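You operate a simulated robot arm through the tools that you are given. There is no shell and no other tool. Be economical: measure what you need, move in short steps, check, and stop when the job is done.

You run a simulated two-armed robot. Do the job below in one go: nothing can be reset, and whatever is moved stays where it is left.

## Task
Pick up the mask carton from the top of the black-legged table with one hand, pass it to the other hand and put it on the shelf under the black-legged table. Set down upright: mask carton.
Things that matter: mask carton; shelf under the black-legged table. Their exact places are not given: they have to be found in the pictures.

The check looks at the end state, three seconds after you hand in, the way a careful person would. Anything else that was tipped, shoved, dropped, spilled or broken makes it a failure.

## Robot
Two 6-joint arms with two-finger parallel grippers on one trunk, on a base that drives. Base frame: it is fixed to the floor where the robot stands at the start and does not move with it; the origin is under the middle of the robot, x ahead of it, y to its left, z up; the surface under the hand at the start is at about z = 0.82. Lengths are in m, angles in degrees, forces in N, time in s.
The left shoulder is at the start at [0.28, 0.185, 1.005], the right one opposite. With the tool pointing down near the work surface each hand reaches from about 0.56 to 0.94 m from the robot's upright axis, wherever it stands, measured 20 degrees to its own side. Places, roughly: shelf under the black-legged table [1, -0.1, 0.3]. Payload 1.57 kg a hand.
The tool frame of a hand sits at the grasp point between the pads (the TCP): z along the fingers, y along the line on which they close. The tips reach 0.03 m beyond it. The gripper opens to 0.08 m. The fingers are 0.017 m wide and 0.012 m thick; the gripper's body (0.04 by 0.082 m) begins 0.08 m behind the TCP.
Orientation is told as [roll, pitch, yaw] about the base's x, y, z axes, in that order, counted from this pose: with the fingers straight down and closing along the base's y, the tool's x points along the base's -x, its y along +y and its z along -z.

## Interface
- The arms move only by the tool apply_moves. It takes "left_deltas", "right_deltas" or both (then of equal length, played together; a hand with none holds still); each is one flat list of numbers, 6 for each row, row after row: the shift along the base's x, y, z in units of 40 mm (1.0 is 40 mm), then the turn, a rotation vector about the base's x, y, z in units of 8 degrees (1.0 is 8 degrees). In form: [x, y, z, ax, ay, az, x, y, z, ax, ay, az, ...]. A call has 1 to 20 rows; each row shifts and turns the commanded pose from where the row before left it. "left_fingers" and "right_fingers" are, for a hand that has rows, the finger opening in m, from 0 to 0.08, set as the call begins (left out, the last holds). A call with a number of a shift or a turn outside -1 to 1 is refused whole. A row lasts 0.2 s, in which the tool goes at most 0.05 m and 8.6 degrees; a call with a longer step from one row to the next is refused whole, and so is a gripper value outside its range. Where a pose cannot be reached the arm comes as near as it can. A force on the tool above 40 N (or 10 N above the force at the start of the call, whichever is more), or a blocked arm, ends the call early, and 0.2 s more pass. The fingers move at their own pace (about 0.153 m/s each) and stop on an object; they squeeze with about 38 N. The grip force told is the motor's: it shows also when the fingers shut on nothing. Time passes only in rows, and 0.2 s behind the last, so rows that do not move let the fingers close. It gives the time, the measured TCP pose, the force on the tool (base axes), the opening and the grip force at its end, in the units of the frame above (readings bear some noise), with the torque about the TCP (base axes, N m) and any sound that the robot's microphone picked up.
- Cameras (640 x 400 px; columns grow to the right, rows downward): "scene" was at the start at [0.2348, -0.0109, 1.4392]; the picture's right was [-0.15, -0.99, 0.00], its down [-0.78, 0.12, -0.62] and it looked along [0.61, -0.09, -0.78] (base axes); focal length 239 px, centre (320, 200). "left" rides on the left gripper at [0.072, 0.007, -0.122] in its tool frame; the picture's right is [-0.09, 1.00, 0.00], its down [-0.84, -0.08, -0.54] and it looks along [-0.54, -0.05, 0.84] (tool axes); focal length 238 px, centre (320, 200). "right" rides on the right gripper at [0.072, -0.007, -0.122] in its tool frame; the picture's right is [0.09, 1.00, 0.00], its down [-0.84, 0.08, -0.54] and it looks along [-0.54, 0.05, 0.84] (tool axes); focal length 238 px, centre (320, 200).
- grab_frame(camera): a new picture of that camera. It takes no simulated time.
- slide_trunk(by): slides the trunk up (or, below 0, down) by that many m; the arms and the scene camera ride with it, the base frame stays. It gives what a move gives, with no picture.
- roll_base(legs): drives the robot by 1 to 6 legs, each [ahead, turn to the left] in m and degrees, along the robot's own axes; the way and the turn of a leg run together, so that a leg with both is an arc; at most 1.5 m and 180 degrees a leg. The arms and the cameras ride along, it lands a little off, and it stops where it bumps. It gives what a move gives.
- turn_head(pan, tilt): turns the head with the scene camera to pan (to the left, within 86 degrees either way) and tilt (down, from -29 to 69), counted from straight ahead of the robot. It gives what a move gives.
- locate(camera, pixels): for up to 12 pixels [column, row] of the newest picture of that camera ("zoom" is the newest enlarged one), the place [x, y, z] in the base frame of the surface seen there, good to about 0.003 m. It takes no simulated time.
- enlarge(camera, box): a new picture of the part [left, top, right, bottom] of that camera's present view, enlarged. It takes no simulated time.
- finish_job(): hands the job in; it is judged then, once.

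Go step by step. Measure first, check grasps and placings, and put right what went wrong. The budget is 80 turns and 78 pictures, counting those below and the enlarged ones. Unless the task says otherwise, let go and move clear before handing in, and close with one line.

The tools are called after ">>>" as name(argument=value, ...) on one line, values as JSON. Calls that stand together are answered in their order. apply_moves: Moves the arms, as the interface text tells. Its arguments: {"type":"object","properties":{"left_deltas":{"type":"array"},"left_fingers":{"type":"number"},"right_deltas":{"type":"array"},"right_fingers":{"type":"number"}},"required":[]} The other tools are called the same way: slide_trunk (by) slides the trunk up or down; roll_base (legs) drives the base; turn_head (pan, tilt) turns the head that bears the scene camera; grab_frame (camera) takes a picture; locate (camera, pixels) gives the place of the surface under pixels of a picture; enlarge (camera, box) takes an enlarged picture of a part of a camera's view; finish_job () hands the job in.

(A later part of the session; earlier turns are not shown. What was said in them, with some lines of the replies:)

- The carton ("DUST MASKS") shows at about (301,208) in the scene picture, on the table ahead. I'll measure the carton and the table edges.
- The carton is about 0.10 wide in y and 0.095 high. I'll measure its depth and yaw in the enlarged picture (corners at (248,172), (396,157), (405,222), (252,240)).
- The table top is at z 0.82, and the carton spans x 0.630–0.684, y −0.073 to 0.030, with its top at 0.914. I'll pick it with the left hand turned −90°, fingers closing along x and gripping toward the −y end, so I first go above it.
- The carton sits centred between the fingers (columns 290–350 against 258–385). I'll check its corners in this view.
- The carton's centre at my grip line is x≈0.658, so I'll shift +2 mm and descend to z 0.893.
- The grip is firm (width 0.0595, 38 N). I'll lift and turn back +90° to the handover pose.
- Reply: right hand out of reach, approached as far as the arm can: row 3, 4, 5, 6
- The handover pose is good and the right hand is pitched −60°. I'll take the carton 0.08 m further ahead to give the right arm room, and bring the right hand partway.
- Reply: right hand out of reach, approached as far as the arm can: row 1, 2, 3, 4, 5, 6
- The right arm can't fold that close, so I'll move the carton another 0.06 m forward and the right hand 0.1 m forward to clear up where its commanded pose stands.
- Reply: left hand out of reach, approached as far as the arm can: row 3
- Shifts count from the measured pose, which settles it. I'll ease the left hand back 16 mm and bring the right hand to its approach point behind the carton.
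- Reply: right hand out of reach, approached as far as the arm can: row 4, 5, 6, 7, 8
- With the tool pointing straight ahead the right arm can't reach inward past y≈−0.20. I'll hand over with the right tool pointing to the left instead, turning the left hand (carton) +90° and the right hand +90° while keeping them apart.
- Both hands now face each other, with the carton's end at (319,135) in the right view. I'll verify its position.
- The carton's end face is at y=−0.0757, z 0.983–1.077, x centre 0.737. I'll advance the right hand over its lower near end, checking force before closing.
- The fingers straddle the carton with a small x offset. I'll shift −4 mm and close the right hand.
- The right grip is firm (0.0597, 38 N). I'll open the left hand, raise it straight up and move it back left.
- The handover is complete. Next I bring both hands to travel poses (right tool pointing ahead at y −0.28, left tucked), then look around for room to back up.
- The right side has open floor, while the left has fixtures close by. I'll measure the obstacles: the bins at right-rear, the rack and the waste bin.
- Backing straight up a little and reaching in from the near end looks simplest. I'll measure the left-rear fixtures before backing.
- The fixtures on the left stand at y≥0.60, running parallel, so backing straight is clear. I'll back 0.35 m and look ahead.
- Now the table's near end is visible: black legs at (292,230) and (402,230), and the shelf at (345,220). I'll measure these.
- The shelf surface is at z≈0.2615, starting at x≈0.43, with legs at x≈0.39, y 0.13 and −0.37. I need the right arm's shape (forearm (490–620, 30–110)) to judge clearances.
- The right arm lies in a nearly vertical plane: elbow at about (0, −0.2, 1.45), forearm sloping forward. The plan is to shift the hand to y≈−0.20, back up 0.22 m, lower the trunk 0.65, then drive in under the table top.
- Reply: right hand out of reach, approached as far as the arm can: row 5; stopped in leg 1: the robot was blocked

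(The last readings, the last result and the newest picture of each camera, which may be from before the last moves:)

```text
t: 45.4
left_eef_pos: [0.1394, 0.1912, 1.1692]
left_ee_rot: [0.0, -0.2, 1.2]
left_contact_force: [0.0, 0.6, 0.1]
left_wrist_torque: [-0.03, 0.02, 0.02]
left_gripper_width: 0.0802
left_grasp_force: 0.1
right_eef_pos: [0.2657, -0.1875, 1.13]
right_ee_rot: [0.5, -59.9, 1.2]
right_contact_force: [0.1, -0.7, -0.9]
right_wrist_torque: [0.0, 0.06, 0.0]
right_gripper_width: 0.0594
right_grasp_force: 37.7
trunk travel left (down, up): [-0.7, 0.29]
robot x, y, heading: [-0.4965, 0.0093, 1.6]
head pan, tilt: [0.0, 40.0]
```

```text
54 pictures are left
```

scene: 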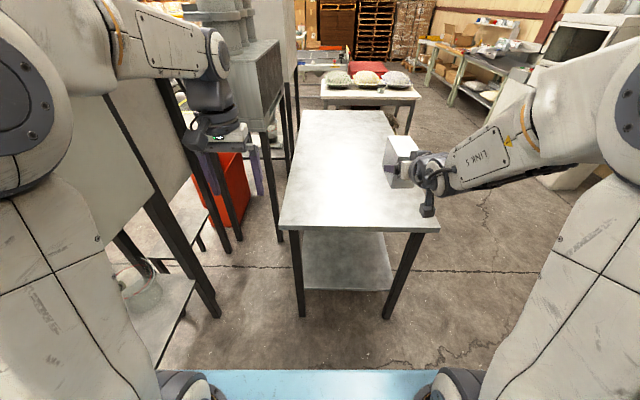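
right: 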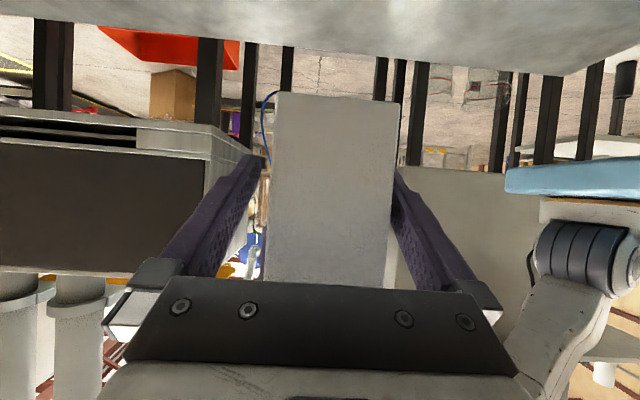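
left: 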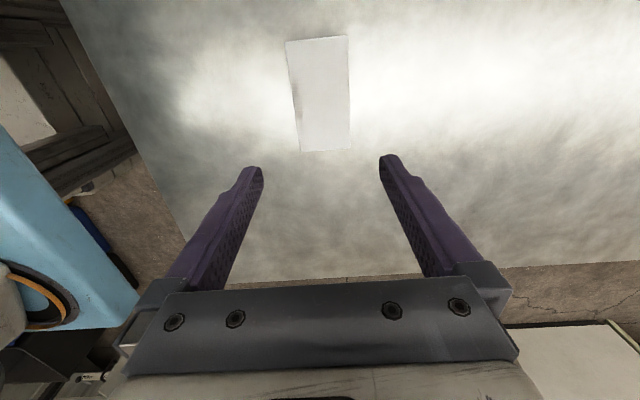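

The base bumped something at the rear-right, probably the blue bin. I'll ease forward slightly and look at it.

>>> roll_base(legs=[[0.03, 0]])

>>> turn_head(pan=-86, tilt=40)

>>> grab_frame(camera="scene")

>>> locate(camera="scene", pixels=[[470, 240], [505, 180], [550, 222], [492, 282], [570, 190], [520, 300], [600, 180]])

```text
t: 46.2
left_eef_pos: [0.1701, 0.1911, 1.1692]
left_ee_rot: [0.0, -0.2, 1.2]
left_contact_force: [-0.4, -0.3, 0.2]
left_wrist_torque: [0.02, -0.02, -0.01]
left_gripper_width: 0.0798
left_grasp_force: 0.1
right_eef_pos: [0.2954, -0.188, 1.1297]
right_ee_rot: [0.3, -59.9, 1.1]
right_contact_force: [0.0, 0.2, -1.7]
right_wrist_torque: [-0.01, 0.06, -0.01]
right_gripper_width: 0.0595
right_grasp_force: 38.4
trunk travel left (down, up): [-0.7, 0.29]
robot x, y, heading: [-0.4641, 0.0089, 1.1]
head pan, tilt: [0.0, 40.0]
```

```text
t: 47.8
left_eef_pos: [0.1701, 0.1913, 1.1696]
left_ee_rot: [0.0, -0.1, 1.1]
left_contact_force: [-0.1, 0.1, 0.2]
left_wrist_torque: [0.01, -0.02, -0.01]
left_gripper_width: 0.0802
left_grasp_force: 0.1
right_eef_pos: [0.2958, -0.1895, 1.1293]
right_ee_rot: [0.4, -59.9, 1.1]
right_contact_force: [0.8, -0.1, -1.3]
right_wrist_torque: [0.02, 0.04, -0.02]
right_gripper_width: 0.0596
right_grasp_force: 38.4
trunk travel left (down, up): [-0.7, 0.29]
robot x, y, heading: [-0.4656, 0.0114, 1.2]
head pan, tilt: [-85.9, 40.0]
```

```text
53 pictures are left
```

scene: 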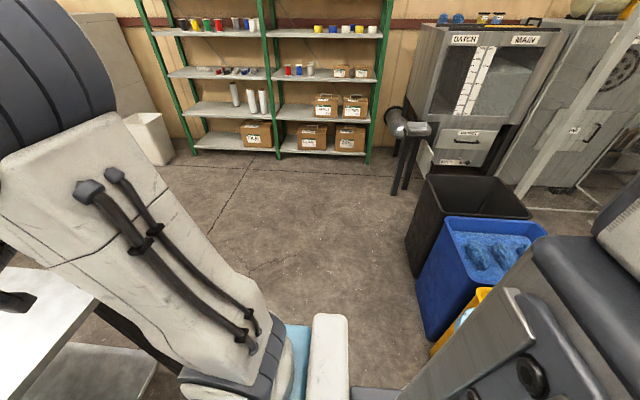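

```text
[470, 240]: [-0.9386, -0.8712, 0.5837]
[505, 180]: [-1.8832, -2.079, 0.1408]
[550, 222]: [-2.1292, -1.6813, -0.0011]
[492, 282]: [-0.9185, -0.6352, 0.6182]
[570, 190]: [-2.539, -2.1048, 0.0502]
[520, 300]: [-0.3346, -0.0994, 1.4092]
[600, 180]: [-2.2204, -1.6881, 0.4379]
```

A row of bins (black, blue, yellow) stands at x≈−0.85. I'll measure their front faces to see whether any was shifted or tipped.

>>> enlarge(camera="scene", box=[400, 160, 560, 360])

>>> locate(camera="scene", pixels=[[430, 180], [447, 220], [440, 255], [467, 285], [425, 320], [410, 255], [418, 290], [470, 312], [483, 290], [442, 350]])

```text
2.00 times, centred on (480, 260) of scene
```

zoom: 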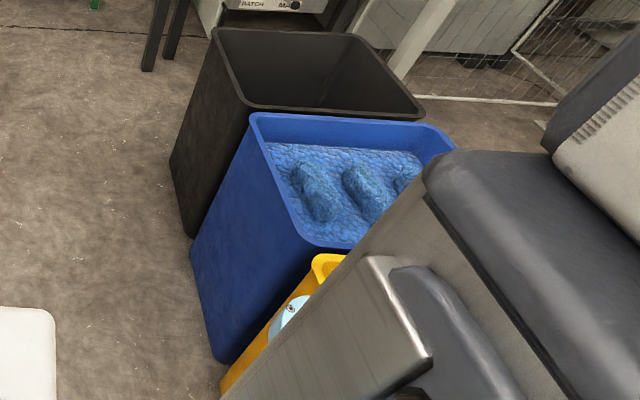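

```text
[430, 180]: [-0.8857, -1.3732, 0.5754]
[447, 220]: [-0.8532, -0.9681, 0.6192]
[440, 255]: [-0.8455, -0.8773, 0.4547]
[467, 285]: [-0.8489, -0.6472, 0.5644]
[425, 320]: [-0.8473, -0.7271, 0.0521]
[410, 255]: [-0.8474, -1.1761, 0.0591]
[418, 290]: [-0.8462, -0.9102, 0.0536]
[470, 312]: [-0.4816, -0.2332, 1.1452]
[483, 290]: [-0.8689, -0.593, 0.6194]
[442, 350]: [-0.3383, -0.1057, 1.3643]
```

Black and blue bins are aligned and upright (faces at x≈−0.847); the yellow one was touched. I'll check its face.

>>> locate(camera="zoom", pixels=[[318, 258], [316, 268], [300, 290], [260, 345], [235, 380], [225, 392], [245, 360], [335, 258]])

```text
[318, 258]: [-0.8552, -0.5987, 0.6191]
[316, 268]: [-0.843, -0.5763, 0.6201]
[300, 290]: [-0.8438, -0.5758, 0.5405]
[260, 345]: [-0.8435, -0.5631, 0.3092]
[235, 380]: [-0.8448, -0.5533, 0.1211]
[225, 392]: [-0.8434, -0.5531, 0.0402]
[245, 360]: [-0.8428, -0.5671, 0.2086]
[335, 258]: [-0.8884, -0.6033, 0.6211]
```

All bins are upright and in line (yellow's face at −0.8435), so no harm was done. I won't back any further; I'll pull the carton back 0.06 m so it clears the table edge (0.36) and check.

>>> apply_moves(right_deltas=[-0.5, -0.1, 0, 0, 0, 0, -0.5, -0.1, 0, 0, 0, 0, -0.5, -0.1, 0, 0, 0, 0, 0, 0, 0, 0, 0, 0])

>>> turn_head(pan=0, tilt=50)

>>> grab_frame(camera="scene")

>>> locate(camera="scene", pixels=[[300, 200], [400, 200]])

```text
t: 48.8
left_eef_pos: [0.1704, 0.1909, 1.1699]
left_ee_rot: [0.1, -0.2, 1.2]
left_contact_force: [-0.4, 0.0, -1.0]
left_wrist_torque: [0.01, 0.03, 0.0]
left_gripper_width: 0.08
left_grasp_force: 0.1
right_eef_pos: [0.2357, -0.2006, 1.1264]
right_ee_rot: [0.4, -60.0, 1.1]
right_contact_force: [1.0, -0.6, -0.6]
right_wrist_torque: [-0.01, 0.02, 0.01]
right_gripper_width: 0.0593
right_grasp_force: 37.9
trunk travel left (down, up): [-0.7, 0.29]
robot x, y, heading: [-0.4702, 0.0057, 1.0]
head pan, tilt: [-85.9, 40.0]
```

```text
t: 50.4
left_eef_pos: [0.1692, 0.1903, 1.1678]
left_ee_rot: [0.0, -0.2, 1.2]
left_contact_force: [-0.6, 0.0, 0.6]
left_wrist_torque: [0.0, -0.03, -0.01]
left_gripper_width: 0.08
left_grasp_force: 0.1
right_eef_pos: [0.2367, -0.2013, 1.1282]
right_ee_rot: [0.4, -59.9, 1.1]
right_contact_force: [-0.1, 0.1, -1.7]
right_wrist_torque: [0.01, 0.06, -0.02]
right_gripper_width: 0.0597
right_grasp_force: 38.2
trunk travel left (down, up): [-0.7, 0.29]
robot x, y, heading: [-0.4693, 0.0095, 1.1]
head pan, tilt: [0.0, 50.0]
```

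```text
51 pictures are left
```

scene: 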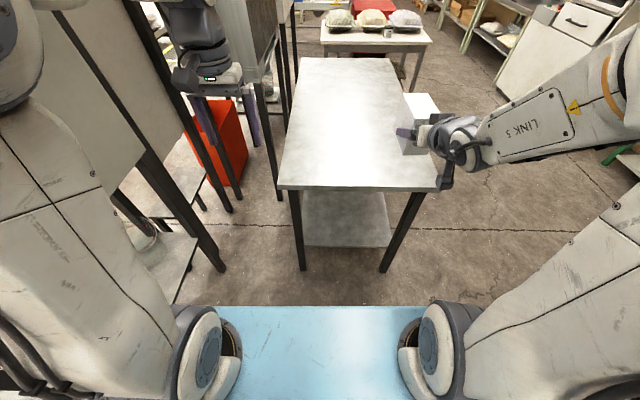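

```text
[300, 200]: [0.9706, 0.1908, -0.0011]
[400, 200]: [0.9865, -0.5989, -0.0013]
```

I'll confirm the carton's far edge and the table's near edge positions before lowering.

>>> locate(camera="scene", pixels=[[406, 97], [435, 97], [412, 120], [400, 150], [300, 188], [430, 188], [205, 20], [255, 90]])

```text
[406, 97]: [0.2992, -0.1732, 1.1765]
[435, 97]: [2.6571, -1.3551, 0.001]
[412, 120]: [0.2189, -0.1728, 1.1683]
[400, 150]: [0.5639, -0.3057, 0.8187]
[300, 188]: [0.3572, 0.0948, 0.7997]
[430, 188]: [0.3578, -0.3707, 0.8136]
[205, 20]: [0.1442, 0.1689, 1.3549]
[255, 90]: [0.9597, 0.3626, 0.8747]
```

The carton's far edge is at ≈0.31 and the table edge at 0.357, so it's clear. I'll lower the trunk in two stages.

>>> slide_trunk(by=-0.35)

>>> slide_trunk(by=-0.3)

>>> turn_head(pan=-10, tilt=30)

>>> grab_frame(camera="scene")

>>> grab_frame(camera="right")

```text
t: 53.8
left_eef_pos: [0.1707, 0.1913, 0.82]
left_ee_rot: [0.0, -0.1, 1.0]
left_contact_force: [0.5, -0.4, 0.2]
left_wrist_torque: [0.01, -0.03, -0.01]
left_gripper_width: 0.0799
left_grasp_force: 0.1
right_eef_pos: [0.2379, -0.2003, 0.7769]
right_ee_rot: [0.4, -59.9, 1.1]
right_contact_force: [-0.7, -0.8, -1.0]
right_wrist_torque: [0.01, -0.03, 0.05]
right_gripper_width: 0.0596
right_grasp_force: 38.2
trunk travel left (down, up): [-0.35, 0.64]
robot x, y, heading: [-0.4677, 0.0056, 1.1]
head pan, tilt: [0.0, 50.0]
```

```text
t: 56.8
left_eef_pos: [0.1699, 0.1912, 0.5188]
left_ee_rot: [0.0, -0.2, 1.0]
left_contact_force: [-0.8, -0.2, 0.5]
left_wrist_torque: [-0.01, 0.0, 0.0]
left_gripper_width: 0.0801
left_grasp_force: 0.0
right_eef_pos: [0.2369, -0.2017, 0.4782]
right_ee_rot: [0.4, -59.9, 1.2]
right_contact_force: [0.4, -0.4, -0.6]
right_wrist_torque: [0.03, 0.04, -0.04]
right_gripper_width: 0.0596
right_grasp_force: 38.5
trunk travel left (down, up): [-0.05, 0.94]
robot x, y, heading: [-0.4669, 0.0085, 1.1]
head pan, tilt: [0.0, 50.0]
```

```text
t: 57.7
left_eef_pos: [0.169, 0.1915, 0.5196]
left_ee_rot: [0.1, -0.2, 1.2]
left_contact_force: [-0.6, -1.4, -0.8]
left_wrist_torque: [0.0, -0.01, -0.01]
left_gripper_width: 0.0803
left_grasp_force: 0.1
right_eef_pos: [0.2366, -0.2, 0.4767]
right_ee_rot: [0.3, -59.9, 1.1]
right_contact_force: [-0.7, -0.5, -1.1]
right_wrist_torque: [-0.02, 0.04, 0.01]
right_gripper_width: 0.0595
right_grasp_force: 38.7
trunk travel left (down, up): [-0.05, 0.94]
robot x, y, heading: [-0.4691, 0.009, 1.3]
head pan, tilt: [-10.0, 30.0]
```

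```text
50 pictures are left
```

scene: 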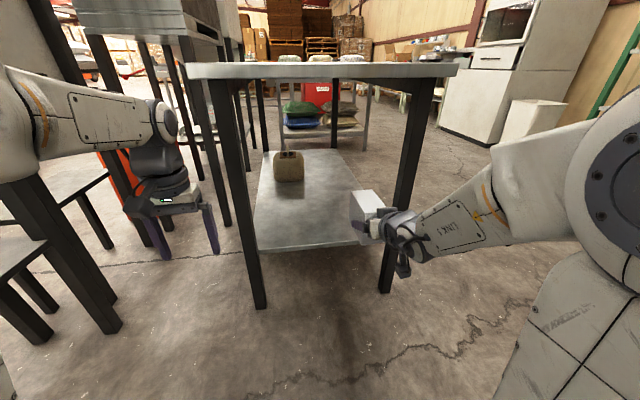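

```text
49 pictures are left
```

right: 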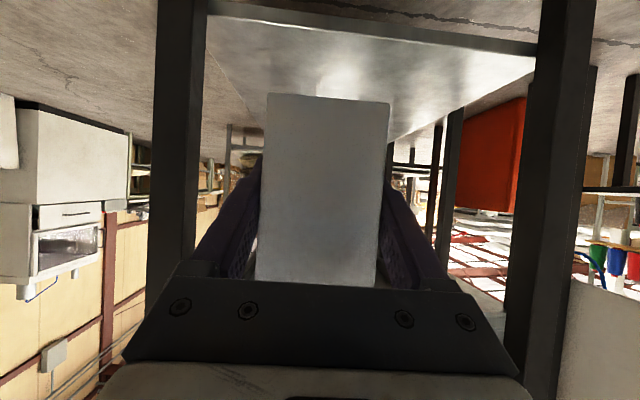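

Under the table I see the shelf, with a brown object already on it at (288,165). I'll measure all this.

>>> locate(camera="scene", pixels=[[288, 178], [275, 180], [302, 180], [300, 80], [300, 62], [238, 150], [400, 160], [257, 248], [355, 243], [310, 200], [340, 170], [410, 200]])

```text
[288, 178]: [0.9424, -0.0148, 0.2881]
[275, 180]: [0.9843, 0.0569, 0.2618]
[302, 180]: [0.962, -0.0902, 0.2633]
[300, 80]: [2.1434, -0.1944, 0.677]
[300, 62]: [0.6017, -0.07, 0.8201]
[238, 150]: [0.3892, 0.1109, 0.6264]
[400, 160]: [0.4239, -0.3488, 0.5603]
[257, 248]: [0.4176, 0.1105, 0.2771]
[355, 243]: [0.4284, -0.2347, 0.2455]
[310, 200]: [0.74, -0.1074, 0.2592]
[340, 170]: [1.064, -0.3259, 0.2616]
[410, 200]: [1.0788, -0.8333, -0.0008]
```

The brown object is at x≥0.94, so a spot around x 0.55, y −0.2 is free. I'll drive forward 0.09 m straightening heading, then check.

>>> roll_base(legs=[[0.09, -1.1]])

>>> grab_frame(camera="scene")

```text
t: 58.8
left_eef_pos: [0.2631, 0.1806, 0.5185]
left_ee_rot: [0.0, -0.2, 0.0]
left_contact_force: [-0.3, 1.1, -1.2]
left_wrist_torque: [-0.01, 0.03, -0.01]
left_gripper_width: 0.0797
left_grasp_force: 0.0
right_eef_pos: [0.3232, -0.2126, 0.4768]
right_ee_rot: [0.4, -59.8, 0.2]
right_contact_force: [-0.2, 0.1, -1.3]
right_wrist_torque: [0.0, 0.04, -0.04]
right_gripper_width: 0.0595
right_grasp_force: 37.4
trunk travel left (down, up): [-0.05, 0.94]
robot x, y, heading: [-0.3785, 0.0094, -0.0]
head pan, tilt: [-10.0, 30.0]
```

```text
48 pictures are left
```

scene: 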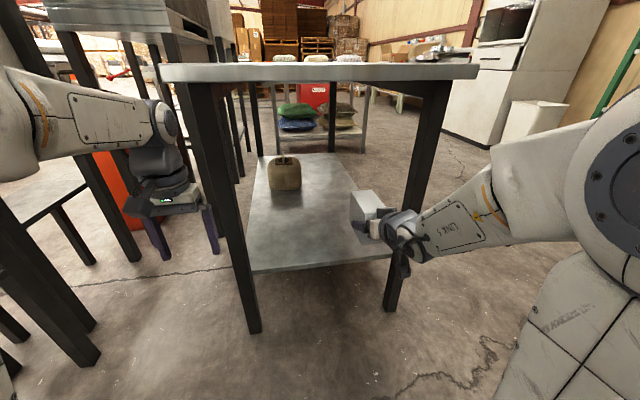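

Clear so far. I'll extend the right hand forward over the shelf and descend to about 3 cm above it.

>>> apply_moves(right_deltas=[0.74, 0.06, -0.3, 0, 0, 0, 0.74, 0.06, -0.4, 0, 0, 0, 0.74, 0.06, -0.5, 0, 0, 0, 0.74, 0.06, -0.5, 0, 0, 0, 0.74, 0.06, -0.5, 0, 0, 0, 0.74, 0.06, -0.6, 0, 0, 0, 0.74, 0.06, -0.7, 0, 0, 0, 0, 0, 0, 0, 0, 0])

>>> grab_frame(camera="scene")

>>> enlarge(camera="scene", box=[240, 140, 480, 290])

```text
t: 60.6
left_eef_pos: [0.2637, 0.1813, 0.5188]
left_ee_rot: [0.0, -0.1, -0.1]
left_contact_force: [-0.1, -0.2, 0.6]
left_wrist_torque: [0.0, -0.02, -0.01]
left_gripper_width: 0.08
left_grasp_force: 0.1
right_eef_pos: [0.5332, -0.2215, 0.3464]
right_ee_rot: [1.0, -59.7, 0.1]
right_contact_force: [0.2, 0.2, -1.3]
right_wrist_torque: [0.01, 0.08, 0.01]
right_gripper_width: 0.0598
right_grasp_force: 37.9
right hand out of reach, approached as far as the arm can: row 3, 4, 5, 6, 7
trunk travel left (down, up): [-0.05, 0.94]
robot x, y, heading: [-0.3784, 0.0077, 0.0]
head pan, tilt: [-10.0, 30.0]
```

```text
47 pictures are left
```

scene: 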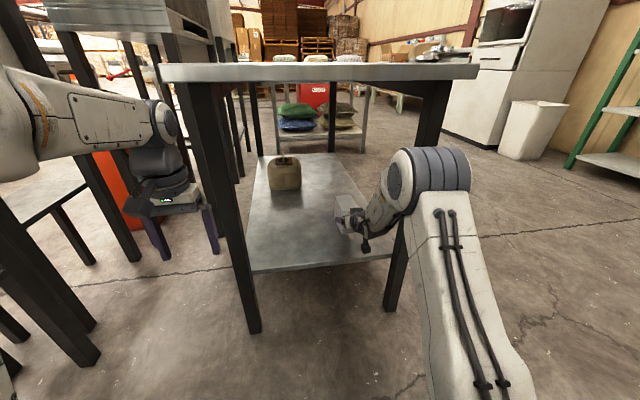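

```text
2.67 times, centred on (360, 215) of scene
```

zoom: 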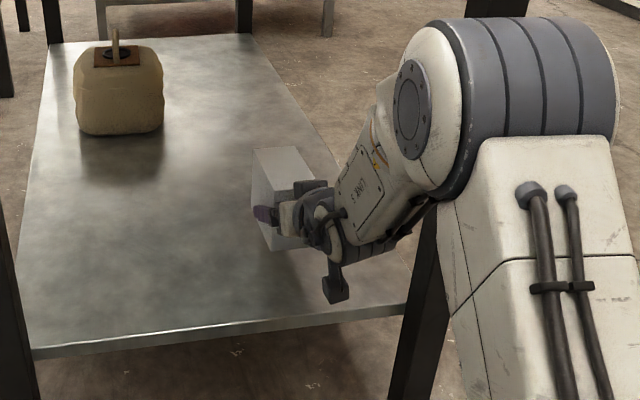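

The carton is over the shelf. I'll check the elbow's clearance to the leg and table edge, and the carton's height.

>>> locate(camera="zoom", pixels=[[465, 50], [430, 120], [520, 60], [600, 90], [455, 190], [425, 210], [280, 165], [262, 160], [295, 150], [265, 240], [300, 245], [335, 290]])

```text
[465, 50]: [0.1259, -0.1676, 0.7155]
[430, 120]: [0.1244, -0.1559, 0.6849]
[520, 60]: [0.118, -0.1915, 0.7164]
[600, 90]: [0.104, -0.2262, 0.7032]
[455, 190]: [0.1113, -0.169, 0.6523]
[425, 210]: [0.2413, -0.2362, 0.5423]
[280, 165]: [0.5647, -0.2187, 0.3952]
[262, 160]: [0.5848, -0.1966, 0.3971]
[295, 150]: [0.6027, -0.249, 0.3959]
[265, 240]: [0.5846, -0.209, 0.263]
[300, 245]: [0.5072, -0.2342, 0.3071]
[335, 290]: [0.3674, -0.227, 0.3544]
```

Elbow is at x≈0.12, z≈0.7, well clear; the carton's top is level at 0.396, so its bottom is ~0.04 above the shelf. I'll lower 36 mm slowly and level the small roll.

>>> apply_moves(right_deltas=[0, -0.1, -0.15, -0.06, 0, 0, 0, -0.1, -0.15, -0.06, 0, 0, 0, 0, -0.15, 0, 0, 0, 0, 0, -0.15, 0, 0, 0, 0, 0, -0.15, 0, 0, 0, 0, 0, -0.15, 0, 0, 0, 0, 0, 0, 0, 0, 0])

>>> enlarge(camera="scene", box=[300, 180, 400, 250])

>>> grab_frame(camera="right")

```text
t: 62.2
left_eef_pos: [0.2638, 0.18, 0.5184]
left_ee_rot: [0.0, -0.3, 0.1]
left_contact_force: [0.0, -0.1, 0.5]
left_wrist_torque: [-0.01, 0.01, 0.0]
left_gripper_width: 0.0797
left_grasp_force: 0.1
right_eef_pos: [0.5325, -0.2423, 0.3089]
right_ee_rot: [-1.1, -59.8, 1.7]
right_contact_force: [-0.1, -0.6, -0.9]
right_wrist_torque: [-0.01, 0.04, 0.01]
right_gripper_width: 0.0596
right_grasp_force: 38.2
right hand out of reach, approached as far as the arm can: row 4, 6
trunk travel left (down, up): [-0.05, 0.94]
robot x, y, heading: [-0.3773, 0.0095, 0.1]
head pan, tilt: [-10.0, 30.0]
```

```text
5.71 times, centred on (350, 215) of scene
```

zoom: 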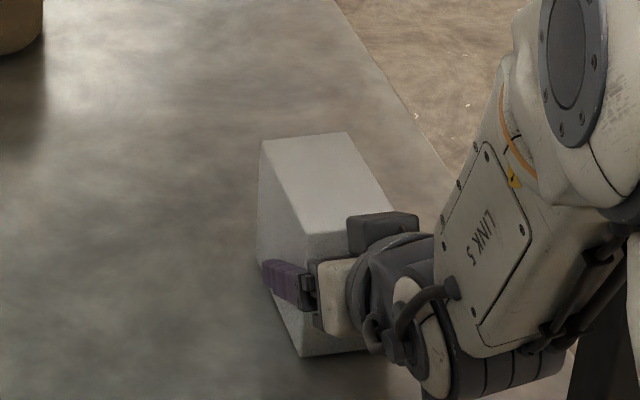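

```text
44 pictures are left
```

right: 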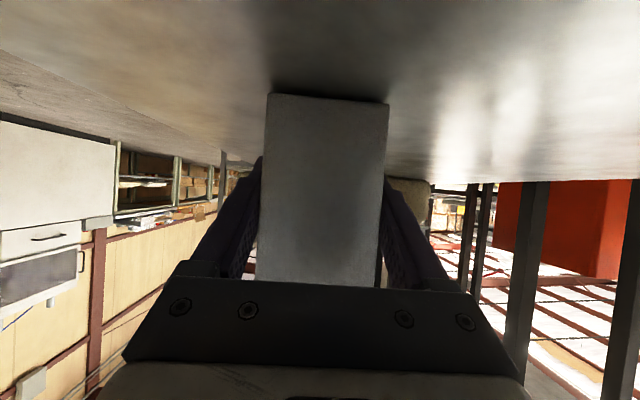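

The carton's bottom is about 3 mm above the shelf and its tilt is negligible (~0.5°). I'll lower the last bit with the trunk, which avoids the arm's reach limit.

>>> slide_trunk(by=-0.003)

>>> enlarge(camera="right", box=[230, 60, 430, 160])

>>> locate(camera="zoom", pixels=[[160, 130], [480, 150], [130, 115], [320, 200], [320, 100]])

```text
t: 62.7
left_eef_pos: [0.2633, 0.1811, 0.5163]
left_ee_rot: [0.0, -0.1, 0.0]
left_contact_force: [-0.6, -0.1, -0.1]
left_wrist_torque: [0.0, -0.01, 0.01]
left_gripper_width: 0.0801
left_grasp_force: 0.1
right_eef_pos: [0.5329, -0.2412, 0.308]
right_ee_rot: [-1.0, -60.0, 1.7]
right_contact_force: [0.7, 0.1, 0.6]
right_wrist_torque: [0.07, -0.22, -0.03]
right_gripper_width: 0.0597
right_grasp_force: 38.2
trunk travel left (down, up): [-0.047, 0.943]
robot x, y, heading: [-0.3803, 0.008, -0.0]
head pan, tilt: [-10.0, 30.0]
```

```text
3.20 times, centred on (330, 110) of right
```

zoom: 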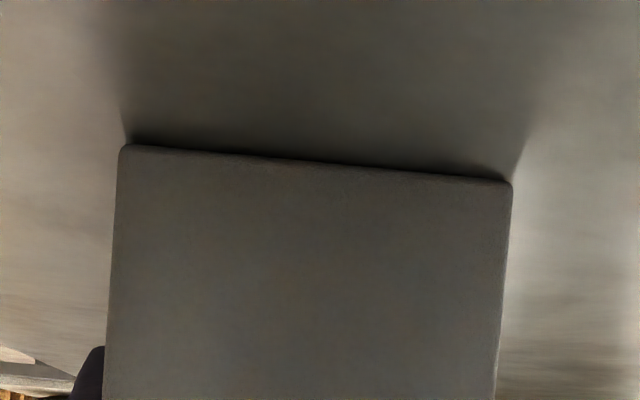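

```text
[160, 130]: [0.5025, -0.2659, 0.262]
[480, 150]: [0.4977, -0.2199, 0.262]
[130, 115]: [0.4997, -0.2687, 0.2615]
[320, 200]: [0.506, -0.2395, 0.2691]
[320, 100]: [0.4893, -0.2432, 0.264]
```

First contact is showing (torque −0.22 about y, vertical force change). I'll press 2 mm more and look at the reading.

>>> slide_trunk(by=-0.002)

>>> enlarge(camera="scene", box=[310, 185, 390, 245])

>>> locate(camera="zoom", pixels=[[225, 125], [350, 110], [280, 250], [240, 200], [245, 290], [280, 375]])

```text
t: 63.2
left_eef_pos: [0.2635, 0.1803, 0.5148]
left_ee_rot: [0.1, -0.1, 0.0]
left_contact_force: [0.6, 0.2, -0.2]
left_wrist_torque: [-0.02, 0.01, -0.01]
left_gripper_width: 0.0796
left_grasp_force: 0.1
right_eef_pos: [0.5323, -0.243, 0.3067]
right_ee_rot: [-1.0, -60.1, 1.8]
right_contact_force: [-3.4, -0.6, 11.8]
right_wrist_torque: [0.4, 0.34, 0.08]
right_gripper_width: 0.0595
right_grasp_force: 38.5
trunk travel left (down, up): [-0.045, 0.945]
robot x, y, heading: [-0.38, 0.012, 0.2]
head pan, tilt: [-10.0, 30.0]
```

```text
6.67 times, centred on (350, 215) of scene
```

zoom: 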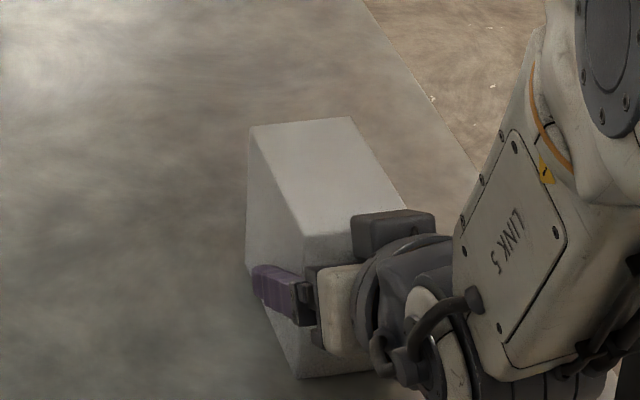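

```text
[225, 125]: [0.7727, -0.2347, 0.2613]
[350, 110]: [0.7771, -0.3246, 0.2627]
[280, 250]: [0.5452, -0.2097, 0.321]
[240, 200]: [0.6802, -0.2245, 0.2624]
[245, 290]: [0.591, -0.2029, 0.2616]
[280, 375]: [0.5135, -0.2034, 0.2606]
```

The shelf now bears the carton (≈12 N). I'll release, then withdraw along the tool axis.

>>> apply_moves(right_deltas=[0, 0, 0, 0, 0, 0, 0, 0, 0, 0, 0, 0], right_fingers=0.08)

>>> grab_frame(camera="right")

```text
t: 63.8
left_eef_pos: [0.2643, 0.1804, 0.5142]
left_ee_rot: [-0.1, -0.2, 0.0]
left_contact_force: [0.4, -0.4, -0.6]
left_wrist_torque: [0.01, 0.03, 0.03]
left_gripper_width: 0.0799
left_grasp_force: 0.0
right_eef_pos: [0.5321, -0.2413, 0.3052]
right_ee_rot: [-1.1, -59.8, 1.7]
right_contact_force: [0.1, -0.5, 0.0]
right_wrist_torque: [0.0, 0.03, 0.0]
right_gripper_width: 0.0802
right_grasp_force: 0.1
trunk travel left (down, up): [-0.045, 0.945]
robot x, y, heading: [-0.3756, 0.0115, 0.4]
head pan, tilt: [-10.0, 30.0]
```

```text
41 pictures are left
```

right: 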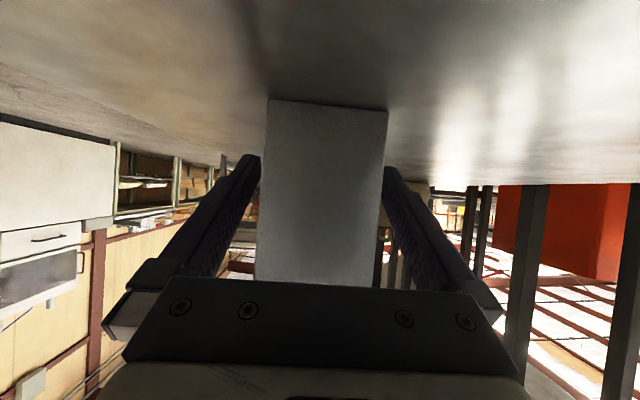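

Released; clear on both sides. I'll withdraw by driving straight back 0.075 m (still clear of the bins), avoiding arm drift.

>>> roll_base(legs=[[-0.075, 0]])

>>> grab_frame(camera="scene")

>>> grab_frame(camera="right")

```text
t: 64.8
left_eef_pos: [0.1861, 0.1802, 0.5138]
left_ee_rot: [-0.1, -0.2, 0.0]
left_contact_force: [0.1, 0.3, 0.2]
left_wrist_torque: [0.02, -0.01, 0.03]
left_gripper_width: 0.0799
left_grasp_force: 0.1
right_eef_pos: [0.4553, -0.2425, 0.3041]
right_ee_rot: [-1.2, -59.8, 1.7]
right_contact_force: [0.0, -0.1, 1.0]
right_wrist_torque: [0.0, -0.02, -0.02]
right_gripper_width: 0.0802
right_grasp_force: 0.1
trunk travel left (down, up): [-0.045, 0.945]
robot x, y, heading: [-0.4529, 0.01, 0.1]
head pan, tilt: [-10.0, 30.0]
```

```text
40 pictures are left
```

scene: 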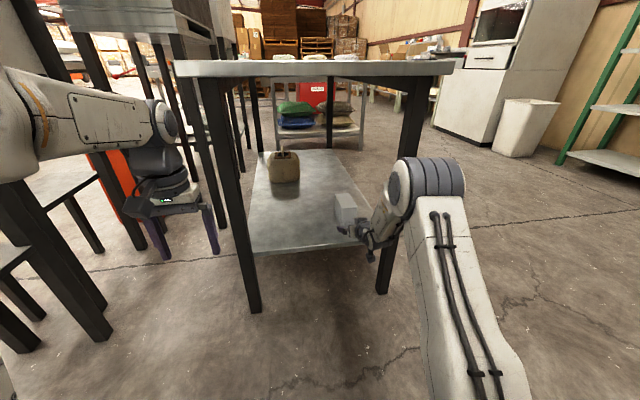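

```text
39 pictures are left
```

right: 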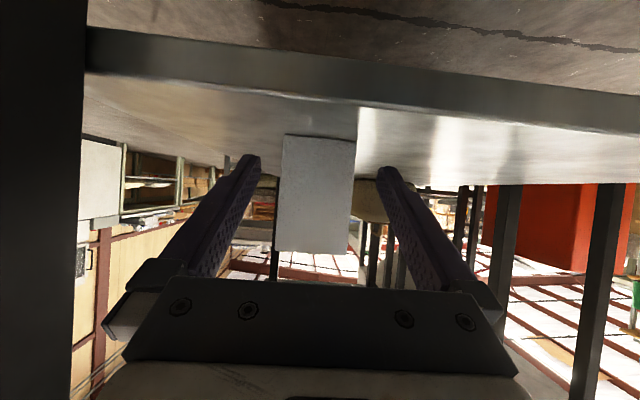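

The carton stands upright by itself. I'll pull the right hand clear (back and up) and take a last check.

>>> apply_moves(right_deltas=[-0.7, 0, 0.3, 0, 0, 0, -0.7, 0, 0.4, 0, 0, 0, -0.7, 0, 0.5, 0, 0, 0, -0.7, 0, 0.5, 0, 0, 0, -0.7, 0, 0.5, 0, 0, 0, 0, 0, 0, 0, 0, 0])

>>> enlarge(camera="scene", box=[220, 130, 460, 280])

>>> grab_frame(camera="right")

```text
t: 66.2
left_eef_pos: [0.1872, 0.1794, 0.5135]
left_ee_rot: [0.0, -0.2, 0.0]
left_contact_force: [1.2, 0.6, -0.1]
left_wrist_torque: [0.0, 0.0, 0.02]
left_gripper_width: 0.0798
left_grasp_force: 0.0
right_eef_pos: [0.3169, -0.2417, 0.3905]
right_ee_rot: [-1.1, -59.7, 1.7]
right_contact_force: [-0.1, -0.3, -0.2]
right_wrist_torque: [0.03, -0.01, 0.0]
right_gripper_width: 0.0797
right_grasp_force: 0.1
trunk travel left (down, up): [-0.045, 0.945]
robot x, y, heading: [-0.4582, 0.006, -0.0]
head pan, tilt: [-10.0, 30.0]
```

```text
2.67 times, centred on (340, 205) of scene
```

zoom: 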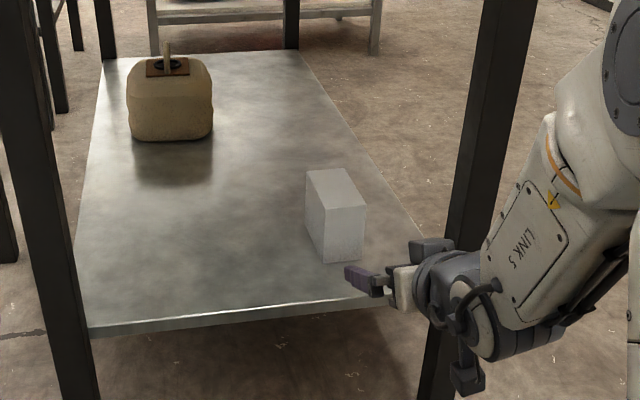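

```text
37 pictures are left
```

right: 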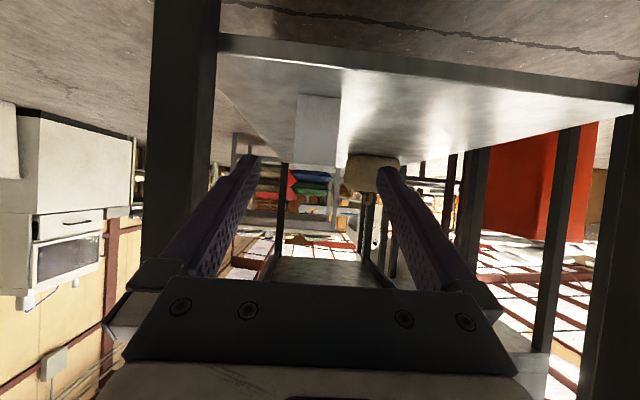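

The carton stands upright on the shelf at (335,215) in the enlarged picture, well inside the edge, and both hands are clear of it. I'm handing in.

>>> finish_job()

```text
The job is handed in.
```

The mask carton was picked up with the left hand, passed to the right, and now stands upright on the shelf under the black-legged table; while backing up the base bumped something behind it, probably the yellow bin, and the bins I could see afterwards were upright and in line.
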